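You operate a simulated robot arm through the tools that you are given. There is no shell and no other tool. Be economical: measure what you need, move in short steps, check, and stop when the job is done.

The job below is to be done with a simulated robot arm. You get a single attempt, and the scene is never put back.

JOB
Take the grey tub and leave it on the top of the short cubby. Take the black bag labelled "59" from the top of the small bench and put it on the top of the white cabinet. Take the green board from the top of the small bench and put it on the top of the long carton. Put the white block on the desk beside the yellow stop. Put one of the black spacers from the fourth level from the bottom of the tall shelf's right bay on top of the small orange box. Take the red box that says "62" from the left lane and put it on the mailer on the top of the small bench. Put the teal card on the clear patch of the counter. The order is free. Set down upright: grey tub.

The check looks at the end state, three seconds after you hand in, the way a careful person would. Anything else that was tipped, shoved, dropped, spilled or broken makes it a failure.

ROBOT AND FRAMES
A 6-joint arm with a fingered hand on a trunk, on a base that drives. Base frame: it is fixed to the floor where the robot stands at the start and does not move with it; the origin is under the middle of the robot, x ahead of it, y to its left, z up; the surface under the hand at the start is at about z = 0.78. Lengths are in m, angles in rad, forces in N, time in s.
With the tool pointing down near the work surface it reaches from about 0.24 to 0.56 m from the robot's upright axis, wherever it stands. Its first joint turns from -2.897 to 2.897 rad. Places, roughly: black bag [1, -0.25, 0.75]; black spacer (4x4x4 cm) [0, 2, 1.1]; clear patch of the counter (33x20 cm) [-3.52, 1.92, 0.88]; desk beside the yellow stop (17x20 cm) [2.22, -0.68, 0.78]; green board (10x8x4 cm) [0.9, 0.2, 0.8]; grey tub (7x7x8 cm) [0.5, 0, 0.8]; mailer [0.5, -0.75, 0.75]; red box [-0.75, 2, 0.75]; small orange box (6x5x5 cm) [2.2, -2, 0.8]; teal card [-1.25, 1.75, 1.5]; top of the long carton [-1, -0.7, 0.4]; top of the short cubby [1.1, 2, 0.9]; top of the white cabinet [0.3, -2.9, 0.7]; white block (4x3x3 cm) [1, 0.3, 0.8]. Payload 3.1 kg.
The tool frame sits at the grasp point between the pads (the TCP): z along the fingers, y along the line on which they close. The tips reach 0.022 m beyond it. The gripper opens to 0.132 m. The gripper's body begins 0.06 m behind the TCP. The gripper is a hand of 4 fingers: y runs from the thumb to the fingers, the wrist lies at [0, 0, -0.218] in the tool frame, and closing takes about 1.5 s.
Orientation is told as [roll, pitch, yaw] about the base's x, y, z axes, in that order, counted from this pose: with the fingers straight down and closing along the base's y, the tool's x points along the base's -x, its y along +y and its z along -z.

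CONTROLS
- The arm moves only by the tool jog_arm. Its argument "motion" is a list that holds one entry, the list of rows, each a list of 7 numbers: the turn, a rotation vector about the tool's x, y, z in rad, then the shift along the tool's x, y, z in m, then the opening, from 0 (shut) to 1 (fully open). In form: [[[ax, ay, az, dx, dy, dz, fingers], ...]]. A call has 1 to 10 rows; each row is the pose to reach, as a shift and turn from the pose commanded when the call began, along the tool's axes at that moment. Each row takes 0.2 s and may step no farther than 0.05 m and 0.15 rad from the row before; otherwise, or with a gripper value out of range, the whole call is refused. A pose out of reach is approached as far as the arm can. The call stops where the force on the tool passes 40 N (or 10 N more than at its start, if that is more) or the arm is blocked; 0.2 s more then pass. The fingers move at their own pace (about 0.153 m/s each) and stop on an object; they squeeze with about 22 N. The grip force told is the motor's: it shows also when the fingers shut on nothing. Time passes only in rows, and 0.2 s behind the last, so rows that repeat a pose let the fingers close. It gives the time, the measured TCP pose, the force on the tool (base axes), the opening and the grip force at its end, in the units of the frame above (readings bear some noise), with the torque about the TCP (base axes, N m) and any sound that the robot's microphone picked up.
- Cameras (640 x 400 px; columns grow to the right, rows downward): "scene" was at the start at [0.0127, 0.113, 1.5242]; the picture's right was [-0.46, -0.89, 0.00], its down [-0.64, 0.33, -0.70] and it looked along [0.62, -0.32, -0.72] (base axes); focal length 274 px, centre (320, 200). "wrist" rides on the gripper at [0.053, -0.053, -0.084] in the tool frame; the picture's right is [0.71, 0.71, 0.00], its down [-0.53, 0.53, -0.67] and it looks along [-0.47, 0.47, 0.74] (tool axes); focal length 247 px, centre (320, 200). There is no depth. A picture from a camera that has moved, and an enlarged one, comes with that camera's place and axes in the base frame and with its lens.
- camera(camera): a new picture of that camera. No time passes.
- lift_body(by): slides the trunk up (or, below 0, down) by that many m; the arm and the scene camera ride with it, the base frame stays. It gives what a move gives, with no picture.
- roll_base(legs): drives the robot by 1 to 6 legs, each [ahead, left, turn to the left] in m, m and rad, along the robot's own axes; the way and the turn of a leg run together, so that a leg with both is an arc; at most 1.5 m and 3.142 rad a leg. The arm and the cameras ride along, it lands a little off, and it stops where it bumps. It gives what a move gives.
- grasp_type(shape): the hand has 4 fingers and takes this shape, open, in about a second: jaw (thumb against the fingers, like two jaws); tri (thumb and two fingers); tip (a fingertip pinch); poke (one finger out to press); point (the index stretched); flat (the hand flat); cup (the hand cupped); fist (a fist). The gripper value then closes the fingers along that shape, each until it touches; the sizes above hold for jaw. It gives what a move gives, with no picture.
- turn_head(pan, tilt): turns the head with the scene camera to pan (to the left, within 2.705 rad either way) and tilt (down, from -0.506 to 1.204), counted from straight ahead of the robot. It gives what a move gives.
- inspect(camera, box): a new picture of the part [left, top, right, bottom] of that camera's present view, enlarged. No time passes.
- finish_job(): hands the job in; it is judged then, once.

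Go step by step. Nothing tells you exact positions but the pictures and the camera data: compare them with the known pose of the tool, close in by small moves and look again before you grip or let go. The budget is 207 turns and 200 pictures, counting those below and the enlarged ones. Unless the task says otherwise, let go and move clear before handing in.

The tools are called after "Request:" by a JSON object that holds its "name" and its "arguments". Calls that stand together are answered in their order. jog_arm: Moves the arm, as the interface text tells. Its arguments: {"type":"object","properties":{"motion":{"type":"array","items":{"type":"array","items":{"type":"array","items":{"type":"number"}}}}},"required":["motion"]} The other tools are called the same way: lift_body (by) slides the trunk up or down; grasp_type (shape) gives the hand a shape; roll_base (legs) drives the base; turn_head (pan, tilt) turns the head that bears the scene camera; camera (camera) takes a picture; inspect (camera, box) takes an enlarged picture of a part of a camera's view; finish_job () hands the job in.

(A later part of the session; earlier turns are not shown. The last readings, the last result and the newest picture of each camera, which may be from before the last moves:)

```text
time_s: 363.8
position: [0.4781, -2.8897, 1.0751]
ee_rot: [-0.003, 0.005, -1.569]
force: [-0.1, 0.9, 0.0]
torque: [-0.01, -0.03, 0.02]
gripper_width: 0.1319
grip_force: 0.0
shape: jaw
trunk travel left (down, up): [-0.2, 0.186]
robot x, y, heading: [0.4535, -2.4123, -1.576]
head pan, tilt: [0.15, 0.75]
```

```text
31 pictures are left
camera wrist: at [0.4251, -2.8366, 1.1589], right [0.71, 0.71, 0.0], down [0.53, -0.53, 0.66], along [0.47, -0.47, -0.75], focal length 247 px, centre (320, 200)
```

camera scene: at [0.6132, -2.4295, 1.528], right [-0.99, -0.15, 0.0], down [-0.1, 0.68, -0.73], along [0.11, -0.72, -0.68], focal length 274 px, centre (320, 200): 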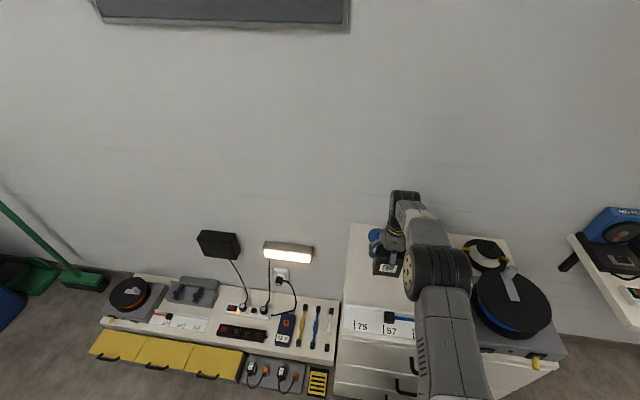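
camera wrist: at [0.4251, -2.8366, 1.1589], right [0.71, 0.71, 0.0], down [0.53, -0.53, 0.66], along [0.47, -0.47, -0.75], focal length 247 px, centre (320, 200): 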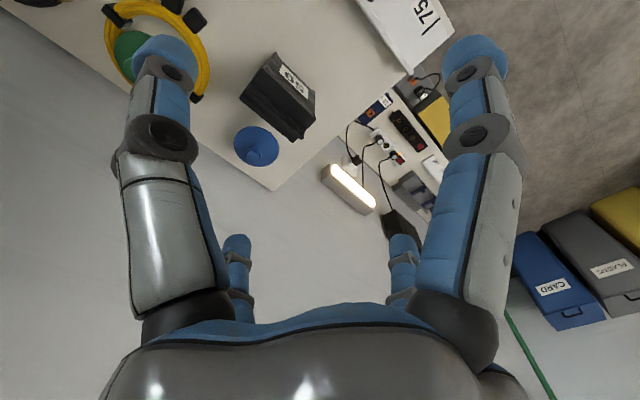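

Bag done. Next, drive back to the tall shelf for the spacer (and to restore 27 and the flag).

Request:
{"name": "roll_base", "arguments": {"legs": [[-0.3, 0, 0], [0, -0.56, 0], [-1.5, 0, 0], [-1.5, 0, 0], [0, 0, 3.14]]}}

Request:
{"name": "lift_body", "arguments": {"by": 0.18}}

Request:
{"name": "turn_head", "arguments": {"pan": 0.1, "tilt": 0.6}}

Request:
{"name": "camera", "arguments": {"camera": "scene"}}

```text
time_s: 390.0
position: [-0.0525, 1.3611, 1.0736]
ee_rot: [-0.005, 0.007, 1.518]
force: [-0.2, -0.3, -0.1]
torque: [0.0, 0.02, 0.02]
gripper_width: 0.1318
grip_force: 0.1
shape: jaw
trunk travel left (down, up): [-0.2, 0.186]
robot x, y, heading: [-0.0512, 0.8746, 1.519]
head pan, tilt: [0.15, 0.75]
```

```text
time_s: 392.0
position: [-0.0523, 1.3626, 1.2542]
ee_rot: [-0.003, 0.007, 1.52]
force: [-0.1, -0.7, -0.5]
torque: [0.0, 0.0, 0.0]
gripper_width: 0.1318
grip_force: 0.1
shape: jaw
trunk travel left (down, up): [-0.38, 0.006]
robot x, y, heading: [-0.0504, 0.8767, 1.518]
head pan, tilt: [0.15, 0.75]
```

```text
time_s: 392.7
position: [-0.0524, 1.3623, 1.2542]
ee_rot: [-0.004, 0.008, 1.518]
force: [1.3, -0.6, 0.9]
torque: [-0.01, 0.03, -0.02]
gripper_width: 0.132
grip_force: 0.0
shape: jaw
trunk travel left (down, up): [-0.38, 0.006]
robot x, y, heading: [-0.0524, 0.8809, 1.515]
head pan, tilt: [0.099, 0.6]
```

```text
30 pictures are left
camera scene: at [-0.2062, 0.918, 1.7207], right [1.0, 0.04, 0.0], down [0.03, -0.56, -0.82], along [-0.04, 0.82, -0.57], focal length 274 px, centre (320, 200)
```

scene: 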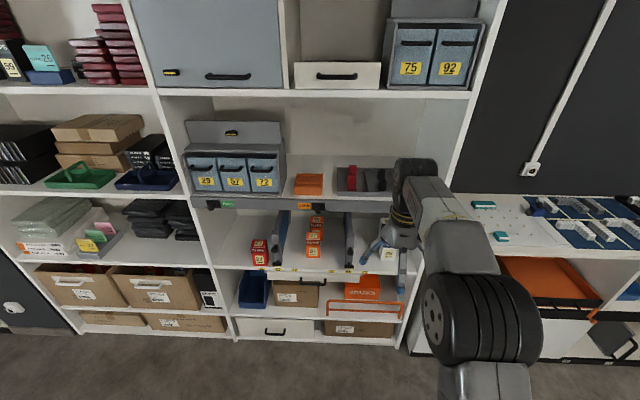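

Request:
{"name": "inspect", "arguments": {"camera": "scene", "box": [285, 85, 425, 215]}}

```text
3.08 times, centred on (355, 150) of scene
camera zoom: at [-0.2062, 0.918, 1.7207], right [1.0, 0.04, 0.0], down [0.03, -0.56, -0.82], along [-0.04, 0.82, -0.57], focal length 844 px, centre (212, 354)
```

zoom: 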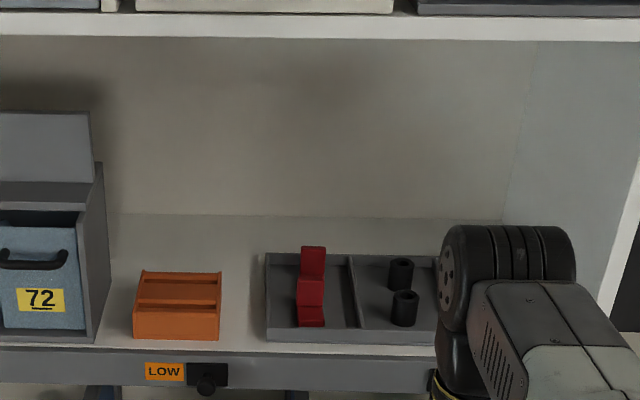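

Spacers are black rings at about (−0.005, 1.845) and (−0.002, 1.92). I approach the front one with the hand turned 45°, entering low under the shelf above.

Request:
{"name": "roll_base", "arguments": {"legs": [[0, -0.065, 0.055], [0.39, 0, 0]]}}

Request:
{"name": "jog_arm", "arguments": {"motion": [[[0, 0, 0.14, 0, 0, 0.01, 0.6], [0, 0, 0.28, 0, 0, 0.02, 0.6], [0, 0, 0.42, 0, 0, 0.03, 0.6], [0, 0, 0.56, 0, 0, 0.035, 0.6], [0, 0, 0.7, 0, 0, 0.04, 0.6], [0, 0, 0.785, 0, 0, 0.044, 0.6]]]}}

Request:
{"name": "camera", "arguments": {"camera": "wrist"}}

```text
time_s: 395.7
position: [-0.0185, 1.754, 1.2538]
ee_rot: [-0.003, 0.009, 1.579]
force: [0.0, 0.0, 0.4]
torque: [0.02, 0.01, 0.01]
gripper_width: 0.1319
grip_force: 0.0
shape: jaw
trunk travel left (down, up): [-0.38, 0.006]
robot x, y, heading: [0.0094, 1.2747, 1.575]
head pan, tilt: [0.099, 0.6]
```

```text
time_s: 397.1
position: [-0.0178, 1.7537, 1.2104]
ee_rot: [-0.006, 0.002, 0.791]
force: [-0.6, -0.4, -0.5]
torque: [-0.01, 0.02, -0.01]
gripper_width: 0.0798
grip_force: 0.1
shape: jaw
trunk travel left (down, up): [-0.38, 0.006]
robot x, y, heading: [0.0068, 1.2717, 1.576]
head pan, tilt: [0.099, 0.6]
```

```text
28 pictures are left
camera wrist: at [-0.019, 1.6797, 1.2932], right [-1.0, -0.01, 0.0], down [-0.01, 0.75, 0.66], along [0.0, 0.66, -0.75], focal length 247 px, centre (320, 200)
```

wrist: 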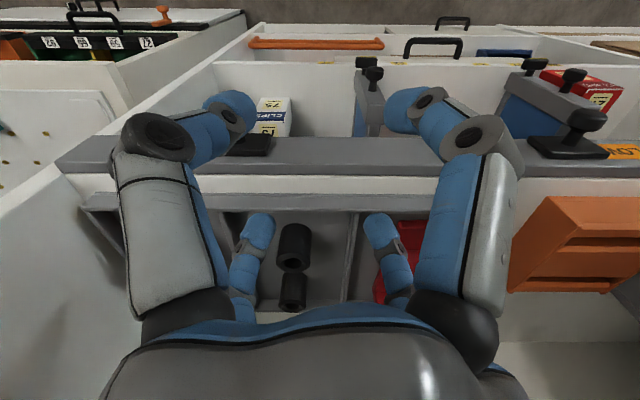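

Request:
{"name": "jog_arm", "arguments": {"motion": [[[0, 0, 0, -0.027, 0.018, 0, 0.6], [0, 0, 0, -0.054, 0.036, 0, 0.6], [0, 0, 0, -0.0817, 0.054, 0, 0.6]]]}}

Request:
{"name": "camera", "arguments": {"camera": "wrist"}}

```text
time_s: 397.9
position: [-0.0038, 1.8127, 1.2061]
ee_rot: [-0.009, 0.002, 0.793]
force: [0.2, 0.3, 0.1]
torque: [0.01, 0.03, 0.0]
gripper_width: 0.08
grip_force: 0.0
shape: jaw
out of reach, approached as far as the arm can: row 2, 3
trunk travel left (down, up): [-0.38, 0.006]
robot x, y, heading: [0.0105, 1.2713, 1.575]
head pan, tilt: [0.099, 0.6]
```

```text
27 pictures are left
camera wrist: at [-0.0038, 1.7377, 1.2891], right [-1.0, -0.01, 0.0], down [-0.01, 0.75, 0.66], along [0.0, 0.66, -0.75], focal length 247 px, centre (320, 200)
```

wrist: 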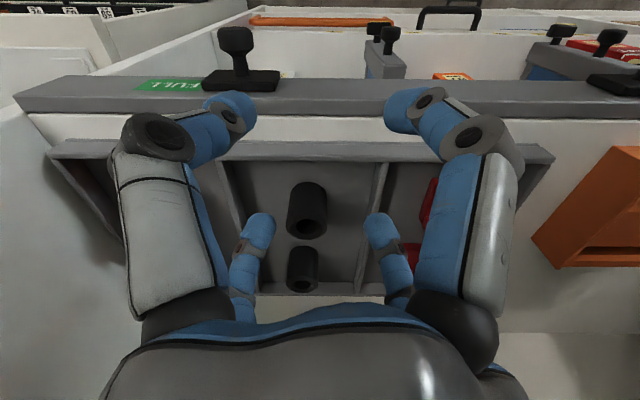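

Triangulating, the spacer is deeper and lower: about (0.007, 1.902), top z ≈1.14. Drive 9 cm forward and check.

Request:
{"name": "roll_base", "arguments": {"legs": [[0.088, -0.008, 0]]}}

Request:
{"name": "camera", "arguments": {"camera": "wrist"}}

```text
time_s: 399.0
position: [0.0042, 1.904, 1.2053]
ee_rot: [-0.005, 0.003, 0.795]
force: [0.3, -0.1, 0.2]
torque: [0.0, -0.03, -0.01]
gripper_width: 0.08
grip_force: 0.1
shape: jaw
trunk travel left (down, up): [-0.38, 0.006]
robot x, y, heading: [0.018, 1.3628, 1.578]
head pan, tilt: [0.099, 0.6]
```

```text
26 pictures are left
camera wrist: at [0.0038, 1.8301, 1.289], right [-1.0, -0.01, 0.0], down [-0.01, 0.75, 0.66], along [0.0, 0.66, -0.75], focal length 247 px, centre (320, 200)
```

wrist: 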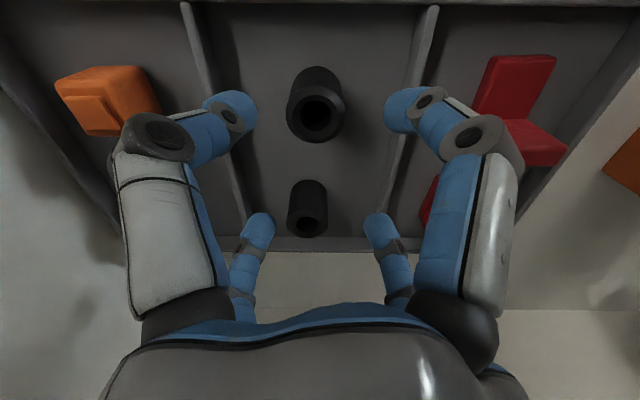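

Request:
{"name": "jog_arm", "arguments": {"motion": [[[0, 0, 0, 0.008, -0.009, 0.02, 0.6], [0, 0, 0, 0.008, -0.009, 0.05, 0.6], [0, 0, 0, 0.008, -0.009, 0.072, 0.6], [0, 0, 0, 0.008, -0.009, 0.072, 0.4], [0, 0, 0, 0.008, -0.009, 0.072, 0.2], [0, 0, 0, 0.008, -0.009, 0.072, 0.1], [0, 0, 0, 0.008, -0.009, 0.072, 0], [0, 0, 0, 0.008, -0.009, 0.072, 0]]]}}

Request:
{"name": "camera", "arguments": {"camera": "wrist"}}

```text
time_s: 400.8
position: [0.0054, 1.8869, 1.1347]
ee_rot: [-0.002, -0.003, 0.794]
force: [1.6, -7.4, 33.4]
torque: [-0.53, -0.35, -0.04]
gripper_width: 0.0404
grip_force: 21.9
shape: jaw
trunk travel left (down, up): [-0.38, 0.006]
robot x, y, heading: [0.0192, 1.3624, 1.574]
head pan, tilt: [0.099, 0.6]
```

```text
25 pictures are left
camera wrist: at [0.0054, 1.8123, 1.2182], right [-1.0, -0.01, 0.0], down [-0.01, 0.74, 0.67], along [0.0, 0.67, -0.74], focal length 247 px, centre (320, 200)
```

wrist: 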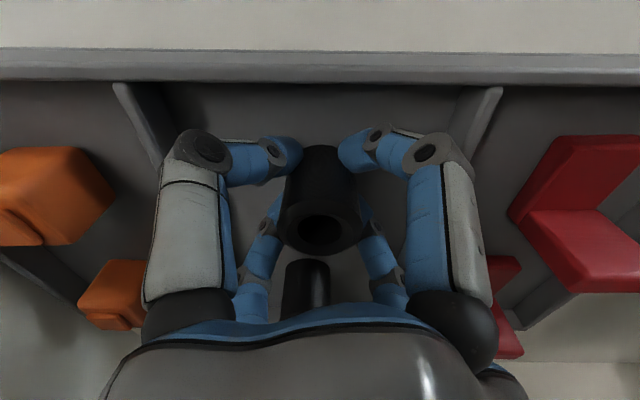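

Spacer gripped. Lift and back out.

Request:
{"name": "jog_arm", "arguments": {"motion": [[[0, 0, 0, 0, 0, -0.02, 0], [0, 0, 0, 0, 0, -0.045, 0], [0, 0, 0, 0, 0, -0.07, 0]]]}}

Request:
{"name": "roll_base", "arguments": {"legs": [[-0.35, 0, 0]]}}

Request:
{"name": "camera", "arguments": {"camera": "wrist"}}

```text
time_s: 401.6
position: [0.005, 1.8892, 1.2026]
ee_rot: [-0.01, 0.002, 0.793]
force: [0.5, -0.5, -0.1]
torque: [-0.05, 0.01, 0.02]
gripper_width: 0.0371
grip_force: 22.1
shape: jaw
trunk travel left (down, up): [-0.38, 0.006]
robot x, y, heading: [0.0149, 1.3635, 1.582]
head pan, tilt: [0.099, 0.6]
```

```text
time_s: 403.9
position: [0.0048, 1.5388, 1.2019]
ee_rot: [-0.006, 0.002, 0.799]
force: [-0.8, -1.6, -0.6]
torque: [0.01, -0.02, 0.01]
gripper_width: 0.0372
grip_force: 21.5
shape: jaw
trunk travel left (down, up): [-0.38, 0.006]
robot x, y, heading: [0.0219, 1.0123, 1.581]
head pan, tilt: [0.099, 0.6]
```

```text
24 pictures are left
camera wrist: at [0.0057, 1.4652, 1.2853], right [-1.0, -0.01, 0.0], down [-0.01, 0.75, 0.66], along [-0.01, 0.66, -0.75], focal length 247 px, centre (320, 200)
```

wrist: 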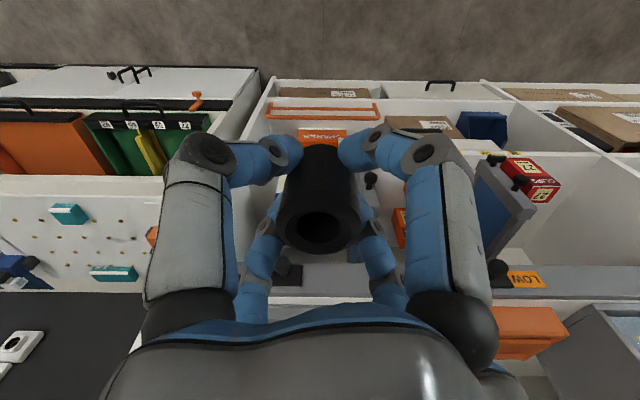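

Spacer in hand. Drive through the aisle to the desk's right end.

Request:
{"name": "roll_base", "arguments": {"legs": [[0.12, 0, 0], [0, -1.5, 0], [0, 0, -1.58], [0, -1.5, 0], [0, -1.5, 0], [0, -0.08, 0]]}}

Request:
{"name": "turn_head", "arguments": {"pan": 0.0, "tilt": 0.85}}

Request:
{"name": "camera", "arguments": {"camera": "scene"}}

```text
time_s: 430.8
position: [1.997, -1.9397, 1.202]
ee_rot: [-0.007, 0.001, -0.787]
force: [1.4, 0.0, -0.2]
torque: [0.01, 0.0, -0.02]
gripper_width: 0.0373
grip_force: 22.2
shape: jaw
trunk travel left (down, up): [-0.38, 0.006]
robot x, y, heading: [1.4729, -1.9472, -0.005]
head pan, tilt: [0.099, 0.6]
```

```text
time_s: 431.5
position: [1.9971, -1.9395, 1.2013]
ee_rot: [-0.007, 0.002, -0.789]
force: [0.4, 0.6, 0.1]
torque: [0.05, 0.01, 0.02]
gripper_width: 0.037
grip_force: 22.5
shape: jaw
trunk travel left (down, up): [-0.38, 0.006]
robot x, y, heading: [1.4677, -1.9468, -0.006]
head pan, tilt: [0.0, 0.85]
```

```text
23 pictures are left
camera scene: at [1.4895, -1.7973, 1.6998], right [-0.01, -1.0, 0.0], down [-0.75, 0.0, -0.66], along [0.66, 0.0, -0.75], focal length 274 px, centre (320, 200)
```

scene: 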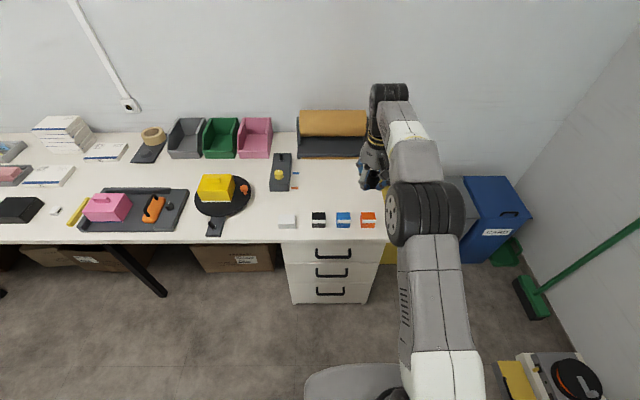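

Request:
{"name": "roll_base", "arguments": {"legs": [[0.2, -0.03, 0]]}}

Request:
{"name": "lift_body", "arguments": {"by": -0.18}}

Request:
{"name": "camera", "arguments": {"camera": "wrist"}}

Request:
{"name": "inspect", "arguments": {"camera": "scene", "box": [280, 180, 420, 280]}}

```text
time_s: 433.1
position: [2.201, -1.9675, 1.2019]
ee_rot: [-0.006, 0.002, -0.782]
force: [0.0, -0.2, 0.3]
torque: [0.01, 0.0, 0.02]
gripper_width: 0.0371
grip_force: 22.5
shape: jaw
trunk travel left (down, up): [-0.38, 0.006]
robot x, y, heading: [1.6726, -1.9761, -0.004]
head pan, tilt: [0.0, 0.85]
```

```text
time_s: 435.1
position: [2.1991, -1.9664, 1.0221]
ee_rot: [-0.006, 0.002, -0.782]
force: [-0.3, 0.2, 1.7]
torque: [0.02, 0.02, -0.02]
gripper_width: 0.0372
grip_force: 21.9
shape: jaw
trunk travel left (down, up): [-0.2, 0.186]
robot x, y, heading: [1.6757, -1.9741, 0.005]
head pan, tilt: [0.0, 0.85]
```

```text
22 pictures are left
camera wrist: at [2.1251, -1.9662, 1.1054], right [0.0, 1.0, 0.0], down [0.75, 0.0, 0.66], along [0.66, 0.0, -0.75], focal length 247 px, centre (320, 200)
```

wrist: 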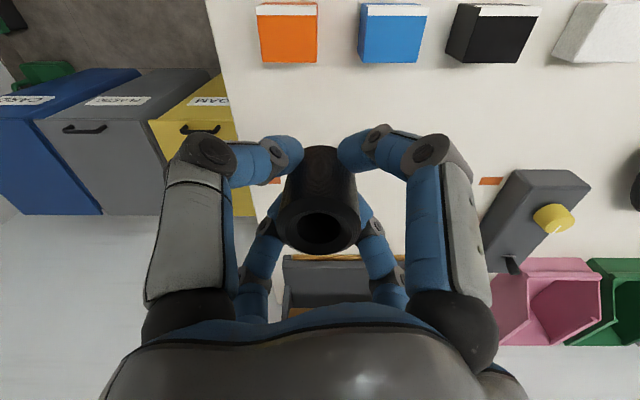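

```text
4.00 times, centred on (350, 230) of scene
camera zoom: at [1.6922, -1.8277, 1.5199], right [0.0, -1.0, 0.0], down [-0.75, 0.0, -0.66], along [0.66, 0.0, -0.75], focal length 1097 px, centre (200, 80)
```

zoom: 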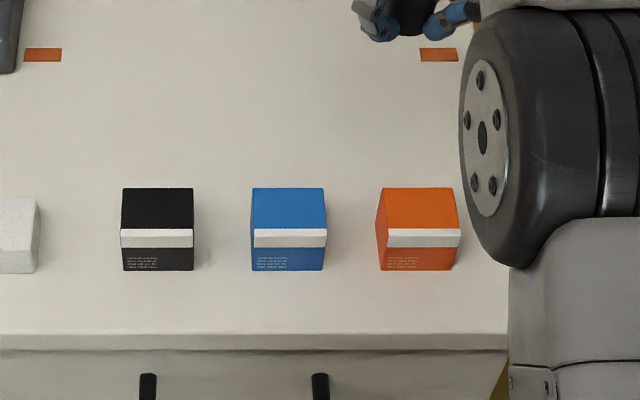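

Request:
{"name": "jog_arm", "arguments": {"motion": [[[0, 0, 0, 0.001, -0.021, 0.02, 0], [0, 0, 0, 0.002, -0.042, 0.04, 0], [0, 0, 0, 0.002, -0.042, 0.08, 0], [0, 0, 0, 0.002, -0.042, 0.12, 0], [0, 0, 0, 0.002, -0.042, 0.145, 0]]]}}

Request:
{"name": "camera", "arguments": {"camera": "wrist"}}

```text
time_s: 436.4
position: [2.171, -1.9937, 0.8772]
ee_rot: [-0.007, 0.002, -0.781]
force: [0.4, 0.6, -0.2]
torque: [0.01, 0.01, 0.01]
gripper_width: 0.037
grip_force: 21.8
shape: jaw
trunk travel left (down, up): [-0.2, 0.186]
robot x, y, heading: [1.674, -1.9749, -0.003]
head pan, tilt: [0.0, 0.85]
```

```text
20 pictures are left
camera wrist: at [2.0957, -1.9926, 0.9605], right [0.0, 1.0, 0.0], down [0.75, 0.0, 0.66], along [0.66, 0.0, -0.75], focal length 247 px, centre (320, 200)
```

wrist: 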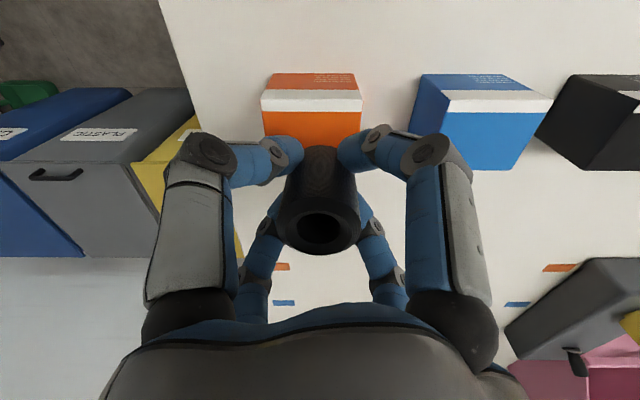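

Request:
{"name": "jog_arm", "arguments": {"motion": [[[0, 0, 0, 0.0015, -0.0057, 0.01, 0], [0, 0, 0, 0.0015, -0.0057, 0.016, 0], [0, 0, 0, 0.0015, -0.0057, 0.02, 0], [0, 0, 0, 0.0015, -0.0057, 0.023, 0]]]}}

Request:
{"name": "inspect", "arguments": {"camera": "scene", "box": [310, 170, 430, 270]}}

```text
time_s: 437.4
position: [2.1637, -1.9991, 0.8526]
ee_rot: [-0.007, 0.0, -0.782]
force: [-0.8, 0.9, -0.3]
torque: [-0.02, -0.03, 0.03]
gripper_width: 0.0374
grip_force: 21.9
shape: jaw
trunk travel left (down, up): [-0.2, 0.186]
robot x, y, heading: [1.6715, -1.981, -0.001]
head pan, tilt: [0.0, 0.85]
```

```text
4.00 times, centred on (370, 220) of scene
camera zoom: at [1.6922, -1.8276, 1.52], right [0.0, -1.0, 0.0], down [-0.75, 0.0, -0.66], along [0.66, 0.0, -0.75], focal length 1097 px, centre (120, 120)
```

zoom: 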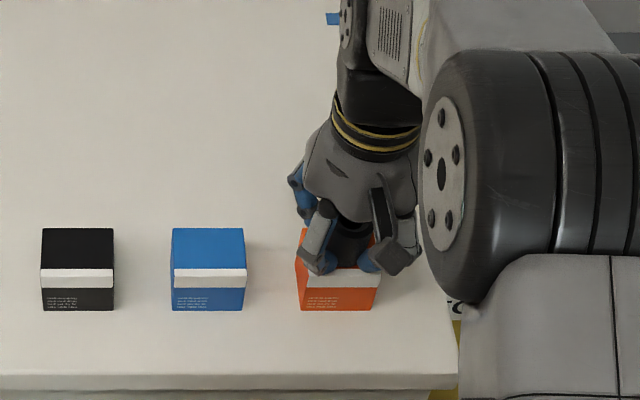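

Looks centred. Continue to contact in tiny steps.

Request:
{"name": "jog_arm", "arguments": {"motion": [[[0, 0, 0, 0, 0, 0.003, 0], [0, 0, 0, 0, 0, 0.006, 0]]]}}

```text
time_s: 437.9
position: [2.1626, -1.9992, 0.8504]
ee_rot: [-0.004, -0.002, -0.78]
force: [-0.3, -0.5, 18.0]
torque: [-0.27, 0.26, 0.01]
gripper_width: 0.0378
grip_force: 22.3
shape: jaw
trunk travel left (down, up): [-0.2, 0.186]
robot x, y, heading: [1.6752, -1.9798, -0.006]
head pan, tilt: [0.0, 0.85]
```

Request:
{"name": "jog_arm", "arguments": {"motion": [[[0, 0, 0, 0, 0, -0.004, 0.35], [0, 0, 0, 0, 0, -0.004, 0.5], [0, 0, 0, 0, 0, -0.004, 0.6], [0, 0, 0, 0, 0, -0.03, 0.6], [0, 0, 0, 0, 0, -0.07, 0.6], [0, 0, 0, 0, 0, -0.12, 0.8], [0, 0, 0, 0, 0, -0.17, 1], [0, 0, 0, 0, 0, -0.21, 1]]]}}

Request:
{"name": "camera", "arguments": {"camera": "wrist"}}

```text
time_s: 439.8
position: [2.1656, -2.001, 1.0583]
ee_rot: [-0.008, 0.001, -0.782]
force: [-0.5, 0.7, 0.3]
torque: [-0.02, -0.03, -0.02]
gripper_width: 0.1317
grip_force: 0.2
shape: jaw
trunk travel left (down, up): [-0.2, 0.186]
robot x, y, heading: [1.6711, -1.9789, -0.004]
head pan, tilt: [0.0, 0.85]
```

```text
18 pictures are left
camera wrist: at [2.0895, -1.9994, 1.1419], right [0.0, 1.0, 0.0], down [0.75, 0.0, 0.66], along [0.66, 0.0, -0.75], focal length 247 px, centre (320, 200)
```

wrist: 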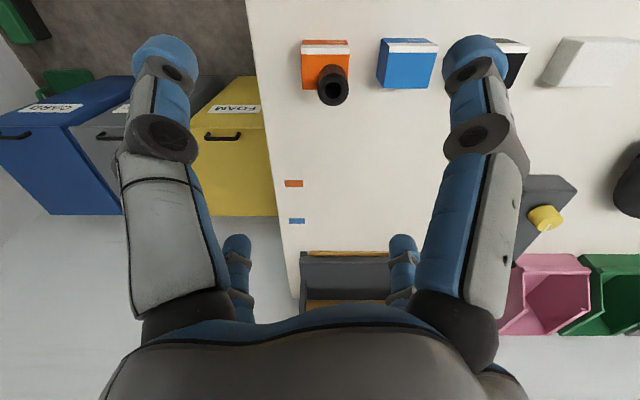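

The spacer stands on the orange box. Now back to the shelf to restore the flag and box 27, then the card.

Request:
{"name": "roll_base", "arguments": {"legs": [[-0.13, 0, 0], [0, 1.5, 0], [0, 1.5, 0], [0, 0.12, 0], [-1.5, 0, 0], [-0.15, 0, 0]]}}

Request:
{"name": "roll_base", "arguments": {"legs": [[0, 0, 1.571]]}}

```text
time_s: 464.3
position: [0.3807, 1.1943, 1.0588]
ee_rot: [-0.006, 0.0, -0.762]
force: [-0.3, -0.4, -0.1]
torque: [0.01, -0.02, -0.02]
gripper_width: 0.1319
grip_force: 0.0
shape: jaw
trunk travel left (down, up): [-0.2, 0.186]
robot x, y, heading: [-0.1118, 1.2045, 0.017]
head pan, tilt: [0.0, 0.85]
```

```text
time_s: 468.6
position: [-0.1106, 1.6995, 1.0572]
ee_rot: [-0.006, 0.002, 0.835]
force: [-0.5, 0.7, 0.6]
torque: [0.0, 0.01, -0.02]
gripper_width: 0.1317
grip_force: 0.1
shape: jaw
trunk travel left (down, up): [-0.2, 0.186]
robot x, y, heading: [-0.1118, 1.2088, 1.619]
head pan, tilt: [0.0, 0.85]
```

Request:
{"name": "jog_arm", "arguments": {"motion": [[[0, 0, -0.14, 0, 0, -0.03, 0.5], [0, 0, -0.28, 0, 0, -0.038, 0], [0, 0, -0.42, 0, 0, -0.038, 0], [0, 0, -0.56, 0, 0, -0.038, 0], [0, 0, -0.7, 0, 0, -0.038, 0], [0, 0, -0.735, 0, 0, -0.038, 0]]]}}

Request:
{"name": "turn_head", "arguments": {"pan": 0.15, "tilt": 0.7}}

Request:
{"name": "camera", "arguments": {"camera": "scene"}}

```text
time_s: 470.0
position: [-0.1123, 1.7001, 1.0954]
ee_rot: [-0.006, 0.005, 1.572]
force: [-0.4, -0.1, -0.5]
torque: [-0.01, 0.02, -0.04]
gripper_width: 0.0
grip_force: 22.2
shape: jaw
trunk travel left (down, up): [-0.2, 0.186]
robot x, y, heading: [-0.1086, 1.2039, 1.617]
head pan, tilt: [0.0, 0.85]
```

```text
time_s: 470.7
position: [-0.1115, 1.7004, 1.097]
ee_rot: [-0.006, 0.006, 1.569]
force: [-0.2, -1.7, -0.2]
torque: [0.03, 0.02, -0.03]
gripper_width: 0.0001
grip_force: 22.1
shape: jaw
trunk travel left (down, up): [-0.2, 0.186]
robot x, y, heading: [-0.1113, 1.2068, 1.615]
head pan, tilt: [0.15, 0.7]
```

```text
17 pictures are left
camera scene: at [-0.2712, 1.2262, 1.5323], right [0.98, 0.19, 0.0], down [0.13, -0.63, -0.76], along [-0.15, 0.75, -0.64], focal length 274 px, centre (320, 200)
```

scene: 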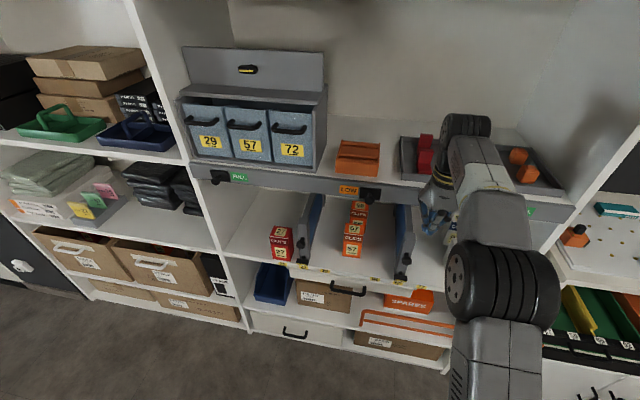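

Request:
{"name": "roll_base", "arguments": {"legs": [[0.04, 0.05, -0.045]]}}

```text
time_s: 471.7
position: [-0.1401, 1.739, 1.096]
ee_rot: [-0.006, 0.009, 1.525]
force: [-0.1, -0.1, -0.6]
torque: [-0.01, 0.01, 0.01]
gripper_width: 0.0
grip_force: 22.7
shape: jaw
trunk travel left (down, up): [-0.2, 0.186]
robot x, y, heading: [-0.1625, 1.242, 1.573]
head pan, tilt: [0.15, 0.7]
```

Request:
{"name": "jog_arm", "arguments": {"motion": [[[0, 0, 0, -0.018, 0, 0.021, 0], [0, 0, 0, -0.0357, 0, 0.021, 0], [0, 0, 0, -0.0357, 0.03, 0.021, 0], [0, 0, 0, -0.0357, 0.0517, 0.021, 0]]]}}

Request:
{"name": "inspect", "arguments": {"camera": "scene", "box": [300, 140, 480, 260]}}

```text
time_s: 472.7
position: [-0.19, 1.7661, 1.0748]
ee_rot: [-0.003, 0.001, 1.526]
force: [1.6, -7.4, 2.5]
torque: [0.38, 0.05, -0.04]
gripper_width: 0.0
grip_force: 21.8
shape: jaw
out of reach, approached as far as the arm can: row 2, 3, 4
trunk travel left (down, up): [-0.2, 0.186]
robot x, y, heading: [-0.1618, 1.2449, 1.575]
head pan, tilt: [0.15, 0.7]
```

```text
3.33 times, centred on (390, 200) of scene
camera zoom: at [-0.3203, 1.2694, 1.5324], right [0.99, 0.15, 0.0], down [0.1, -0.64, -0.77], along [-0.12, 0.76, -0.64], focal length 914 px, centre (87, 200)
```

zoom: 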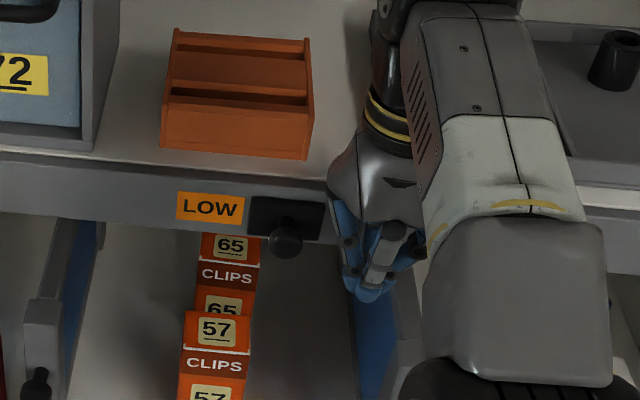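

Request:
{"name": "jog_arm", "arguments": {"motion": [[[0, 0, 0, 0.003, 0.015, 0, 0], [0, 0, 0, 0.003, 0.03, 0, 0], [0, 0, 0, 0.003, 0.042, 0, 0], [0, 0, 0, 0.003, 0.054, 0, 0], [0, 0, 0, 0.003, 0.066, 0, 0], [0, 0, 0, 0.003, 0.078, 0, 0], [0, 0, 0, 0.003, 0.085, 0, 0]]]}}

Request:
{"name": "inspect", "arguments": {"camera": "scene", "box": [300, 140, 480, 260]}}

```text
time_s: 474.3
position: [-0.271, 1.7578, 1.0654]
ee_rot: [-0.006, 0.005, 1.524]
force: [0.9, 0.1, -0.2]
torque: [0.03, -0.02, 0.02]
gripper_width: 0.0001
grip_force: 21.5
shape: jaw
out of reach, approached as far as the arm can: row 4, 5, 6, 7
trunk travel left (down, up): [-0.2, 0.186]
robot x, y, heading: [-0.1603, 1.2483, 1.57]
head pan, tilt: [0.15, 0.7]
```

```text
3.33 times, centred on (390, 200) of scene
camera zoom: at [-0.3207, 1.2714, 1.5323], right [0.99, 0.15, 0.0], down [0.1, -0.64, -0.77], along [-0.12, 0.76, -0.64], focal length 914 px, centre (87, 200)
```

zoom: 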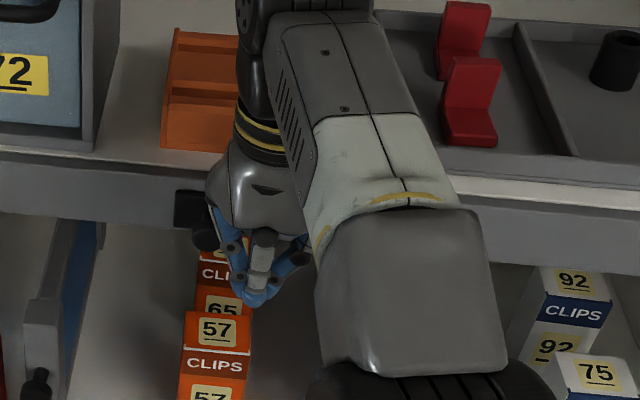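

The flag plate covers LOW again (FULL restored). Now set up the hand to put 27 back: retreat, lower trunk, tip shape, pitch the hand forward.

Request:
{"name": "jog_arm", "arguments": {"motion": [[[0, 0, 0, 0.002, -0.012, 0, 0], [0, 0, 0, 0.04, -0.012, 0, 0]]]}}

Request:
{"name": "roll_base", "arguments": {"legs": [[-0.1, 0, 0]]}}

Request:
{"name": "lift_body", "arguments": {"by": -0.2}}

Request:
{"name": "grasp_type", "arguments": {"shape": "tip"}}

Request:
{"name": "jog_arm", "arguments": {"motion": [[[0, -0.14, 0, -0.015, 0, 0, 0.75], [0, -0.28, 0, -0.03, 0, 0, 0.75], [0, -0.42, 0, -0.045, 0, 0, 0.75], [0, -0.56, 0, -0.06, 0, 0, 0.75], [0, -0.7, 0, -0.07, 0, 0, 0.75], [0, -0.84, 0, -0.08, 0, 0, 0.75], [0, -0.95, 0, -0.08, 0, 0, 0.75]]]}}

```text
time_s: 474.9
position: [-0.2621, 1.7139, 1.0678]
ee_rot: [-0.004, 0.002, 1.524]
force: [-0.1, 0.8, -0.2]
torque: [0.0, 0.0, -0.02]
gripper_width: 0.0003
grip_force: 21.4
shape: jaw
trunk travel left (down, up): [-0.2, 0.186]
robot x, y, heading: [-0.1602, 1.2446, 1.573]
head pan, tilt: [0.15, 0.7]
```

```text
time_s: 476.1
position: [-0.2639, 1.6128, 1.0649]
ee_rot: [-0.003, 0.003, 1.531]
force: [0.4, 0.5, -0.4]
torque: [0.0, 0.0, 0.01]
gripper_width: 0.0
grip_force: 22.3
shape: jaw
trunk travel left (down, up): [-0.2, 0.186]
robot x, y, heading: [-0.1638, 1.144, 1.575]
head pan, tilt: [0.15, 0.7]
```

```text
time_s: 478.2
position: [-0.2643, 1.6129, 0.867]
ee_rot: [-0.006, 0.005, 1.531]
force: [0.2, -0.2, 0.3]
torque: [-0.01, 0.02, -0.01]
gripper_width: 0.0
grip_force: 21.8
shape: jaw
trunk travel left (down, up): [0.0, 0.386]
robot x, y, heading: [-0.1651, 1.1446, 1.577]
head pan, tilt: [0.15, 0.7]
```

```text
time_s: 479.1
position: [-0.2639, 1.6135, 0.8672]
ee_rot: [-0.005, 0.006, 1.53]
force: [0.2, 0.4, 0.8]
torque: [0.01, 0.02, -0.02]
gripper_width: 0.1319
grip_force: 0.1
shape: tip
trunk travel left (down, up): [0.0, 0.386]
robot x, y, heading: [-0.1617, 1.1444, 1.574]
head pan, tilt: [0.15, 0.7]
```

```text
time_s: 480.7
position: [-0.2625, 1.6937, 0.8659]
ee_rot: [-0.006, -0.945, 1.537]
force: [0.8, 0.2, -0.3]
torque: [0.0, 0.02, 0.01]
gripper_width: 0.0996
grip_force: 0.1
shape: tip
trunk travel left (down, up): [0.0, 0.386]
robot x, y, heading: [-0.1572, 1.145, 1.577]
head pan, tilt: [0.15, 0.7]
```

Request:
{"name": "roll_base", "arguments": {"legs": [[0, 0.275, 0]]}}

Request:
{"name": "inspect", "arguments": {"camera": "scene", "box": [280, 100, 480, 260]}}

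```text
time_s: 482.7
position: [-0.5454, 1.6907, 0.8663]
ee_rot: [-0.01, -0.945, 1.536]
force: [-0.2, 0.3, -0.2]
torque: [0.0, 0.04, -0.02]
gripper_width: 0.0991
grip_force: 0.1
shape: tip
trunk travel left (down, up): [0.0, 0.386]
robot x, y, heading: [-0.4411, 1.1446, 1.576]
head pan, tilt: [0.15, 0.7]
```

```text
2.50 times, centred on (380, 180) of scene
camera zoom: at [-0.6038, 1.168, 1.3328], right [0.99, 0.16, 0.0], down [0.1, -0.64, -0.76], along [-0.12, 0.76, -0.64], focal length 685 px, centre (170, 250)
```

zoom: 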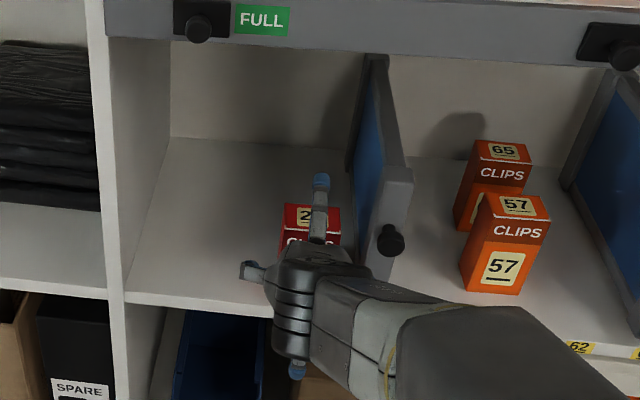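

Request:
{"name": "roll_base", "arguments": {"legs": [[0.165, -0.008, 0]]}}

Request:
{"name": "camera", "arguments": {"camera": "wrist"}}

```text
time_s: 484.2
position: [-0.5342, 1.8626, 0.8659]
ee_rot: [-0.007, -0.944, 1.532]
force: [0.3, 0.3, 0.0]
torque: [-0.02, -0.01, 0.0]
gripper_width: 0.0994
grip_force: 0.1
shape: tip
trunk travel left (down, up): [0.0, 0.386]
robot x, y, heading: [-0.4357, 1.3121, 1.571]
head pan, tilt: [0.15, 0.7]
```

```text
13 pictures are left
camera wrist: at [-0.4873, 1.761, 0.8718], right [-0.72, -0.38, -0.58], down [-0.54, -0.21, 0.82], along [-0.43, 0.9, -0.06], focal length 247 px, centre (320, 200)
```

wrist: 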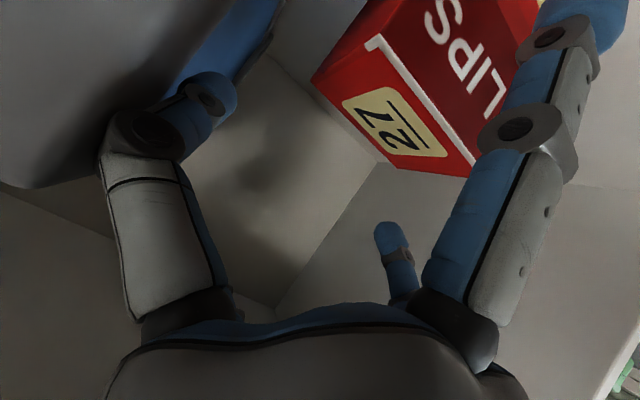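

Request:
{"name": "jog_arm", "arguments": {"motion": [[[0, 0, 0, 0.031, 0.004, 0.017, 0.75], [0, 0, 0, 0.062, 0.004, 0.0343, 0.75], [0, 0, 0, 0.062, 0.004, 0.0343, 0.5], [0, 0, 0, 0.062, 0.004, 0.0343, 0.25], [0, 0, 0, 0.062, 0.004, 0.0343, 0.25], [0, 0, 0, 0.062, 0.004, 0.0343, 0.25], [0, 0, 0, 0.038, 0.004, 0.017, 0.25], [0, 0, 0, 0.0135, 0.004, -0.001, 0.25]]]}}

Request:
{"name": "roll_base", "arguments": {"legs": [[0.045, 0.123, 0]]}}

```text
time_s: 486.0
position: [-0.5389, 1.8522, 0.8541]
ee_rot: [-0.008, -0.944, 1.533]
force: [-0.5, -0.1, -2.3]
torque: [0.0, -0.01, -0.02]
gripper_width: 0.0614
grip_force: 22.3
shape: tip
trunk travel left (down, up): [0.0, 0.386]
robot x, y, heading: [-0.4347, 1.3089, 1.57]
head pan, tilt: [0.15, 0.7]
```

```text
time_s: 487.3
position: [-0.6661, 1.8956, 0.8538]
ee_rot: [-0.008, -0.944, 1.536]
force: [0.2, 0.6, -1.2]
torque: [-0.02, 0.0, 0.02]
gripper_width: 0.0614
grip_force: 22.2
shape: tip
trunk travel left (down, up): [0.0, 0.386]
robot x, y, heading: [-0.5581, 1.3517, 1.574]
head pan, tilt: [0.15, 0.7]
```

Request:
{"name": "jog_arm", "arguments": {"motion": [[[0, 0, 0, 0.014, -0.0063, 0.0135, 0.25], [0, 0, 0, 0.028, -0.0063, 0.027, 0.25], [0, 0, 0, 0.038, -0.0063, 0.0375, 0.25], [0, 0, 0, 0.042, -0.0063, 0.0405, 0.25], [0, 0, 0, 0.042, -0.0063, 0.0405, 0.5], [0, 0, 0, 0.042, -0.0063, 0.0405, 0.75], [0, 0, 0, 0.042, -0.0063, 0.0405, 0.8], [0, 0, 0, 0.01, -0.0063, 0.017, 0.8], [0, 0, 0, -0.022, -0.0063, -0.006, 0.8], [0, 0, 0, -0.025, -0.0063, -0.04, 0.8]]]}}

Request:
{"name": "roll_base", "arguments": {"legs": [[-0.2, 0, 0]]}}

Request:
{"name": "camera", "arguments": {"camera": "scene"}}

```text
time_s: 489.5
position: [-0.6597, 1.8767, 0.8995]
ee_rot: [-0.007, -0.946, 1.537]
force: [-0.5, -0.6, -0.1]
torque: [0.02, -0.02, 0.01]
gripper_width: 0.1052
grip_force: 0.2
shape: tip
trunk travel left (down, up): [0.0, 0.386]
robot x, y, heading: [-0.5615, 1.3555, 1.581]
head pan, tilt: [0.15, 0.7]
```

```text
time_s: 491.1
position: [-0.6591, 1.6723, 0.8976]
ee_rot: [-0.007, -0.945, 1.537]
force: [0.2, 0.0, -0.6]
torque: [0.02, -0.06, -0.02]
gripper_width: 0.1053
grip_force: 0.0
shape: tip
trunk travel left (down, up): [0.0, 0.386]
robot x, y, heading: [-0.5597, 1.1539, 1.576]
head pan, tilt: [0.15, 0.7]
```

```text
12 pictures are left
camera scene: at [-0.7192, 1.176, 1.3329], right [0.99, 0.16, 0.0], down [0.1, -0.64, -0.77], along [-0.12, 0.76, -0.64], focal length 274 px, centre (320, 200)
```

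scene: 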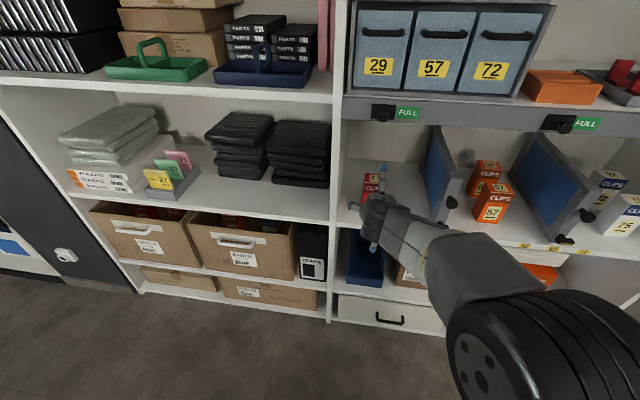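

27 is back in place and the flags read FULL. Now for the teal card: raise the trunk and look at it.

Request:
{"name": "lift_body", "arguments": {"by": 0.38}}

Request:
{"name": "roll_base", "arguments": {"legs": [[0.04, 0.55, 0]]}}

Request:
{"name": "turn_head", "arguments": {"pan": 0.0, "tilt": 0.3}}

Request:
{"name": "inspect", "arguments": {"camera": "scene", "box": [200, 100, 440, 260]}}

```text
time_s: 494.8
position: [-0.6595, 1.674, 1.2769]
ee_rot: [-0.006, -0.945, 1.537]
force: [0.5, 0.6, 0.2]
torque: [0.02, -0.03, 0.0]
gripper_width: 0.1054
grip_force: 0.1
shape: tip
trunk travel left (down, up): [-0.38, 0.006]
robot x, y, heading: [-0.5576, 1.1491, 1.577]
head pan, tilt: [0.15, 0.7]
```

```text
time_s: 497.9
position: [-1.2104, 1.706, 1.2776]
ee_rot: [-0.008, -0.945, 1.545]
force: [-1.0, 0.5, -0.1]
torque: [-0.02, -0.03, -0.01]
gripper_width: 0.1051
grip_force: 0.1
shape: tip
trunk travel left (down, up): [-0.38, 0.006]
robot x, y, heading: [-1.1036, 1.1869, 1.583]
head pan, tilt: [0.15, 0.7]
```

```text
time_s: 498.8
position: [-1.2102, 1.7061, 1.2771]
ee_rot: [-0.007, -0.944, 1.543]
force: [0.0, -0.5, 0.7]
torque: [0.0, -0.02, 0.01]
gripper_width: 0.1055
grip_force: 0.0
shape: tip
trunk travel left (down, up): [-0.38, 0.006]
robot x, y, heading: [-1.111, 1.1857, 1.587]
head pan, tilt: [0.0, 0.3]
```

```text
2.50 times, centred on (320, 180) of scene
camera zoom: at [-1.2534, 1.2195, 1.7481], right [1.0, 0.01, 0.0], down [0.0, -0.3, -0.95], along [-0.01, 0.95, -0.3], focal length 685 px, centre (320, 250)
```

zoom: 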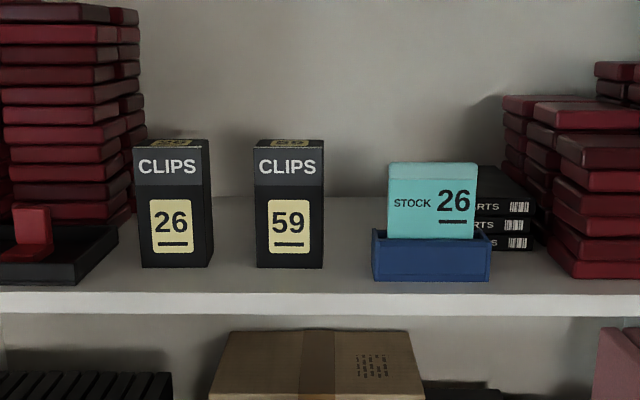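

The card stands in a blue holder at about (−1.152, 1.85), top z ≈1.625. I raise the hand to that height outside the shelf first.

Request:
{"name": "jog_arm", "arguments": {"motion": [[[0, 0, 0, -0.038, 0, -0.0275, 0.8], [0, 0, 0, -0.076, 0, -0.055, 0.8], [0, 0, 0, -0.114, 0, -0.0825, 0.8], [0, 0, 0, -0.152, 0, -0.11, 0.8], [0, 0, 0, -0.19, 0, -0.1375, 0.9], [0, 0.06, 0, -0.228, 0, -0.165, 1], [0, 0.12, 0, -0.267, 0, -0.193, 1]]]}}

```text
time_s: 500.4
position: [-1.2091, 1.6657, 1.5542]
ee_rot: [-0.007, -0.824, 1.544]
force: [-0.3, -0.3, 1.6]
torque: [-0.01, 0.04, 0.0]
gripper_width: 0.132
grip_force: 0.0
shape: tip
out of reach, approached as far as the arm can: row 6, 7
trunk travel left (down, up): [-0.38, 0.006]
robot x, y, heading: [-1.107, 1.1869, 1.59]
head pan, tilt: [0.0, 0.3]
```

Request:
{"name": "jog_arm", "arguments": {"motion": [[[0, 0, 0, 0.005, 0, -0.04, 1], [0, 0, 0, 0.01, 0, -0.08, 1], [0, 0, 0, 0.013, 0, -0.11, 1]]]}}

```text
time_s: 501.2
position: [-1.2075, 1.5729, 1.6038]
ee_rot: [-0.007, -0.826, 1.544]
force: [0.3, 0.7, -1.2]
torque: [-0.01, 0.02, 0.0]
gripper_width: 0.1317
grip_force: 0.0
shape: tip
out of reach, approached as far as the arm can: row 2, 3
trunk travel left (down, up): [-0.38, 0.006]
robot x, y, heading: [-1.1063, 1.1874, 1.587]
head pan, tilt: [0.0, 0.3]
```

Request:
{"name": "roll_base", "arguments": {"legs": [[0, -0.055, 0], [0.2, 0, 0]]}}

Request:
{"name": "camera", "arguments": {"camera": "wrist"}}

```text
time_s: 503.3
position: [-1.1536, 1.7719, 1.6023]
ee_rot: [-0.006, -0.826, 1.539]
force: [0.3, -0.2, -0.1]
torque: [0.01, 0.02, -0.01]
gripper_width: 0.1321
grip_force: 0.0
shape: tip
trunk travel left (down, up): [-0.38, 0.006]
robot x, y, heading: [-1.0519, 1.383, 1.583]
head pan, tilt: [0.0, 0.3]
```

```text
10 pictures are left
camera wrist: at [-1.1043, 1.6724, 1.6206], right [-0.72, -0.45, -0.52], down [-0.53, -0.12, 0.84], along [-0.44, 0.88, -0.16], focal length 247 px, centre (320, 200)
```

wrist: 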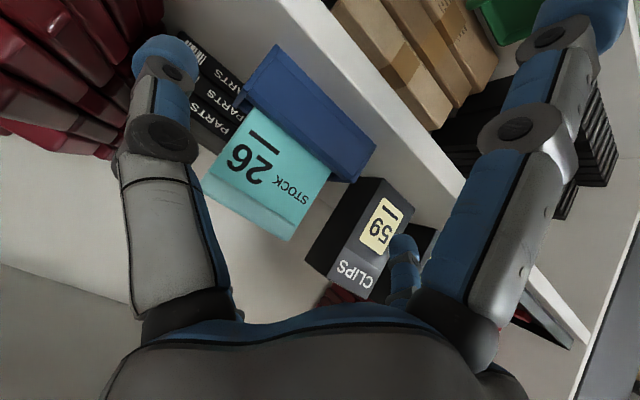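

Request:
{"name": "roll_base", "arguments": {"legs": [[0.08, 0, 0]]}}

Request:
{"name": "jog_arm", "arguments": {"motion": [[[0, 0, 0, 0, 0, 0, 0.9], [0, 0, 0, 0, 0, 0, 0.7], [0, 0, 0, 0, 0, 0, 0.5], [0, 0, 0, 0, 0, 0, 0.35], [0, 0, 0, 0, 0, 0, 0.3], [0, 0, 0, 0, 0, 0, 0.3]]]}}

Request:
{"name": "camera", "arguments": {"camera": "wrist"}}

```text
time_s: 504.4
position: [-1.1542, 1.849, 1.6022]
ee_rot: [-0.005, -0.823, 1.539]
force: [0.5, 0.2, 0.0]
torque: [0.01, 0.03, 0.03]
gripper_width: 0.1317
grip_force: 0.1
shape: tip
trunk travel left (down, up): [-0.38, 0.006]
robot x, y, heading: [-1.0562, 1.4593, 1.584]
head pan, tilt: [0.0, 0.3]
```

```text
time_s: 505.8
position: [-1.155, 1.8468, 1.6041]
ee_rot: [-0.006, -0.828, 1.539]
force: [-0.6, -0.3, -0.6]
torque: [0.0, 0.02, 0.04]
gripper_width: 0.0403
grip_force: 0.1
shape: tip
trunk travel left (down, up): [-0.38, 0.006]
robot x, y, heading: [-1.0541, 1.4579, 1.585]
head pan, tilt: [0.0, 0.3]
```

```text
9 pictures are left
camera wrist: at [-1.1055, 1.7488, 1.6208], right [-0.72, -0.45, -0.52], down [-0.53, -0.12, 0.84], along [-0.44, 0.88, -0.16], focal length 247 px, centre (320, 200)
```

wrist: 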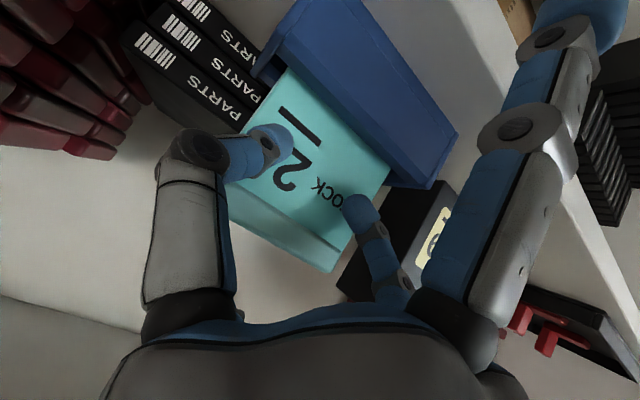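

The fingers closed just in front of the card (it's a few cm deeper). Reopen, raise slightly, lessen the tilt and advance.

Request:
{"name": "jog_arm", "arguments": {"motion": [[[0, 0, 0, 0, 0, 0, 0.7], [0, 0, 0, 0, 0, 0, 1], [0, -0.06, 0, -0.009, 0.004, -0.006, 1], [0, -0.12, 0, -0.016, 0.006, -0.008, 1]]]}}

Request:
{"name": "roll_base", "arguments": {"legs": [[0.025, 0, 0]]}}

```text
time_s: 506.8
position: [-1.1605, 1.8539, 1.6224]
ee_rot: [-0.007, -0.944, 1.542]
force: [-0.1, -0.4, 0.4]
torque: [-0.02, 0.0, -0.02]
gripper_width: 0.1318
grip_force: 0.1
shape: tip
trunk travel left (down, up): [-0.38, 0.006]
robot x, y, heading: [-1.0512, 1.4633, 1.579]
head pan, tilt: [0.0, 0.3]
```

```text
time_s: 507.6
position: [-1.1626, 1.8741, 1.6232]
ee_rot: [-0.007, -0.948, 1.539]
force: [0.0, 0.2, -0.1]
torque: [0.0, -0.02, 0.01]
gripper_width: 0.1316
grip_force: 0.0
shape: tip
trunk travel left (down, up): [-0.38, 0.006]
robot x, y, heading: [-1.0561, 1.4819, 1.583]
head pan, tilt: [0.0, 0.3]
```

Request:
{"name": "jog_arm", "arguments": {"motion": [[[0, 0, 0, -0.0012, 0, 0.01, 1], [0, 0, 0, -0.0024, 0, 0.0205, 1], [0, 0, 0, -0.0024, 0, 0.0205, 0.8], [0, 0, 0, -0.0024, 0, 0.0205, 0.6], [0, 0, 0, -0.0024, 0, 0.0205, 0.45], [0, 0, 0, -0.0024, 0, 0.0205, 0.35], [0, 0, 0, -0.0024, 0, 0.0205, 0.3]]]}}

Request:
{"name": "camera", "arguments": {"camera": "wrist"}}

```text
time_s: 509.2
position: [-1.1618, 1.8965, 1.6159]
ee_rot: [-0.006, -0.946, 1.54]
force: [-1.3, 0.5, 9.3]
torque: [-0.27, 0.17, 0.02]
gripper_width: 0.0449
grip_force: 22.3
shape: tip
trunk travel left (down, up): [-0.38, 0.006]
robot x, y, heading: [-1.0524, 1.4808, 1.581]
head pan, tilt: [0.0, 0.3]
```

```text
8 pictures are left
camera wrist: at [-1.1124, 1.7958, 1.6216], right [-0.72, -0.39, -0.58], down [-0.54, -0.22, 0.82], along [-0.44, 0.9, -0.05], focal length 247 px, centre (320, 200)
```

wrist: 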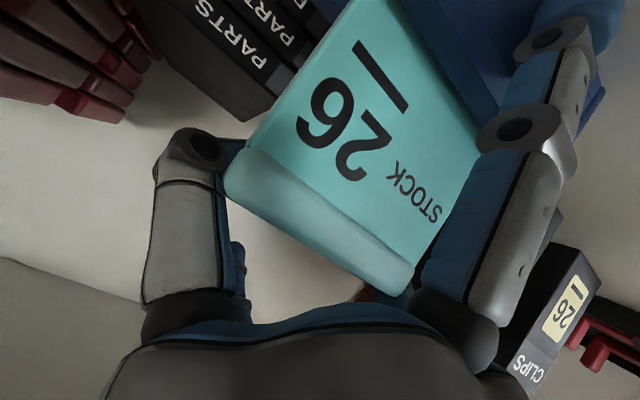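

The card is caged by the fingers. I lift it with a slight pitch-up (arm is near its height limit).

Request:
{"name": "jog_arm", "arguments": {"motion": [[[0, -0.06, 0, -0.0085, 0, -0.0087, 0.25], [0, -0.12, 0, -0.018, 0, -0.0179, 0.25], [0, -0.18, 0, -0.0267, 0, -0.028, 0.25], [0, -0.25, 0, -0.0362, 0, -0.0386, 0.25]]]}}

Request:
{"name": "camera", "arguments": {"camera": "wrist"}}

```text
time_s: 510.2
position: [-1.1644, 1.8885, 1.676]
ee_rot: [-0.01, -1.194, 1.545]
force: [1.0, -0.4, 0.0]
torque: [0.01, 0.01, 0.0]
gripper_width: 0.0443
grip_force: 21.9
shape: tip
out of reach, approached as far as the arm can: row 1, 2, 3, 4
trunk travel left (down, up): [-0.38, 0.006]
robot x, y, heading: [-1.0516, 1.4817, 1.585]
head pan, tilt: [0.0, 0.3]
```

```text
7 pictures are left
camera wrist: at [-1.1146, 1.7905, 1.6569], right [-0.71, -0.23, -0.66], down [-0.54, -0.41, 0.73], along [-0.44, 0.88, 0.16], focal length 247 px, centre (320, 200)
```

wrist: 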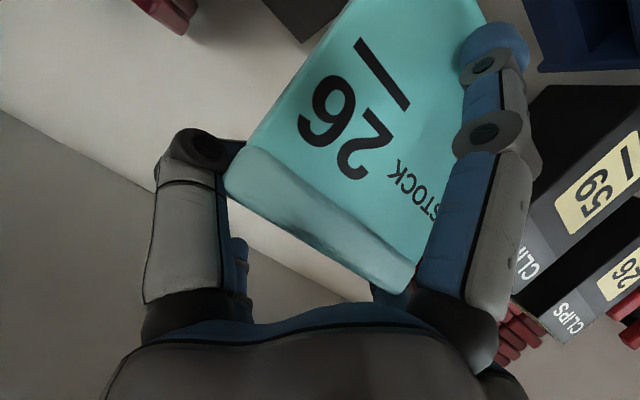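

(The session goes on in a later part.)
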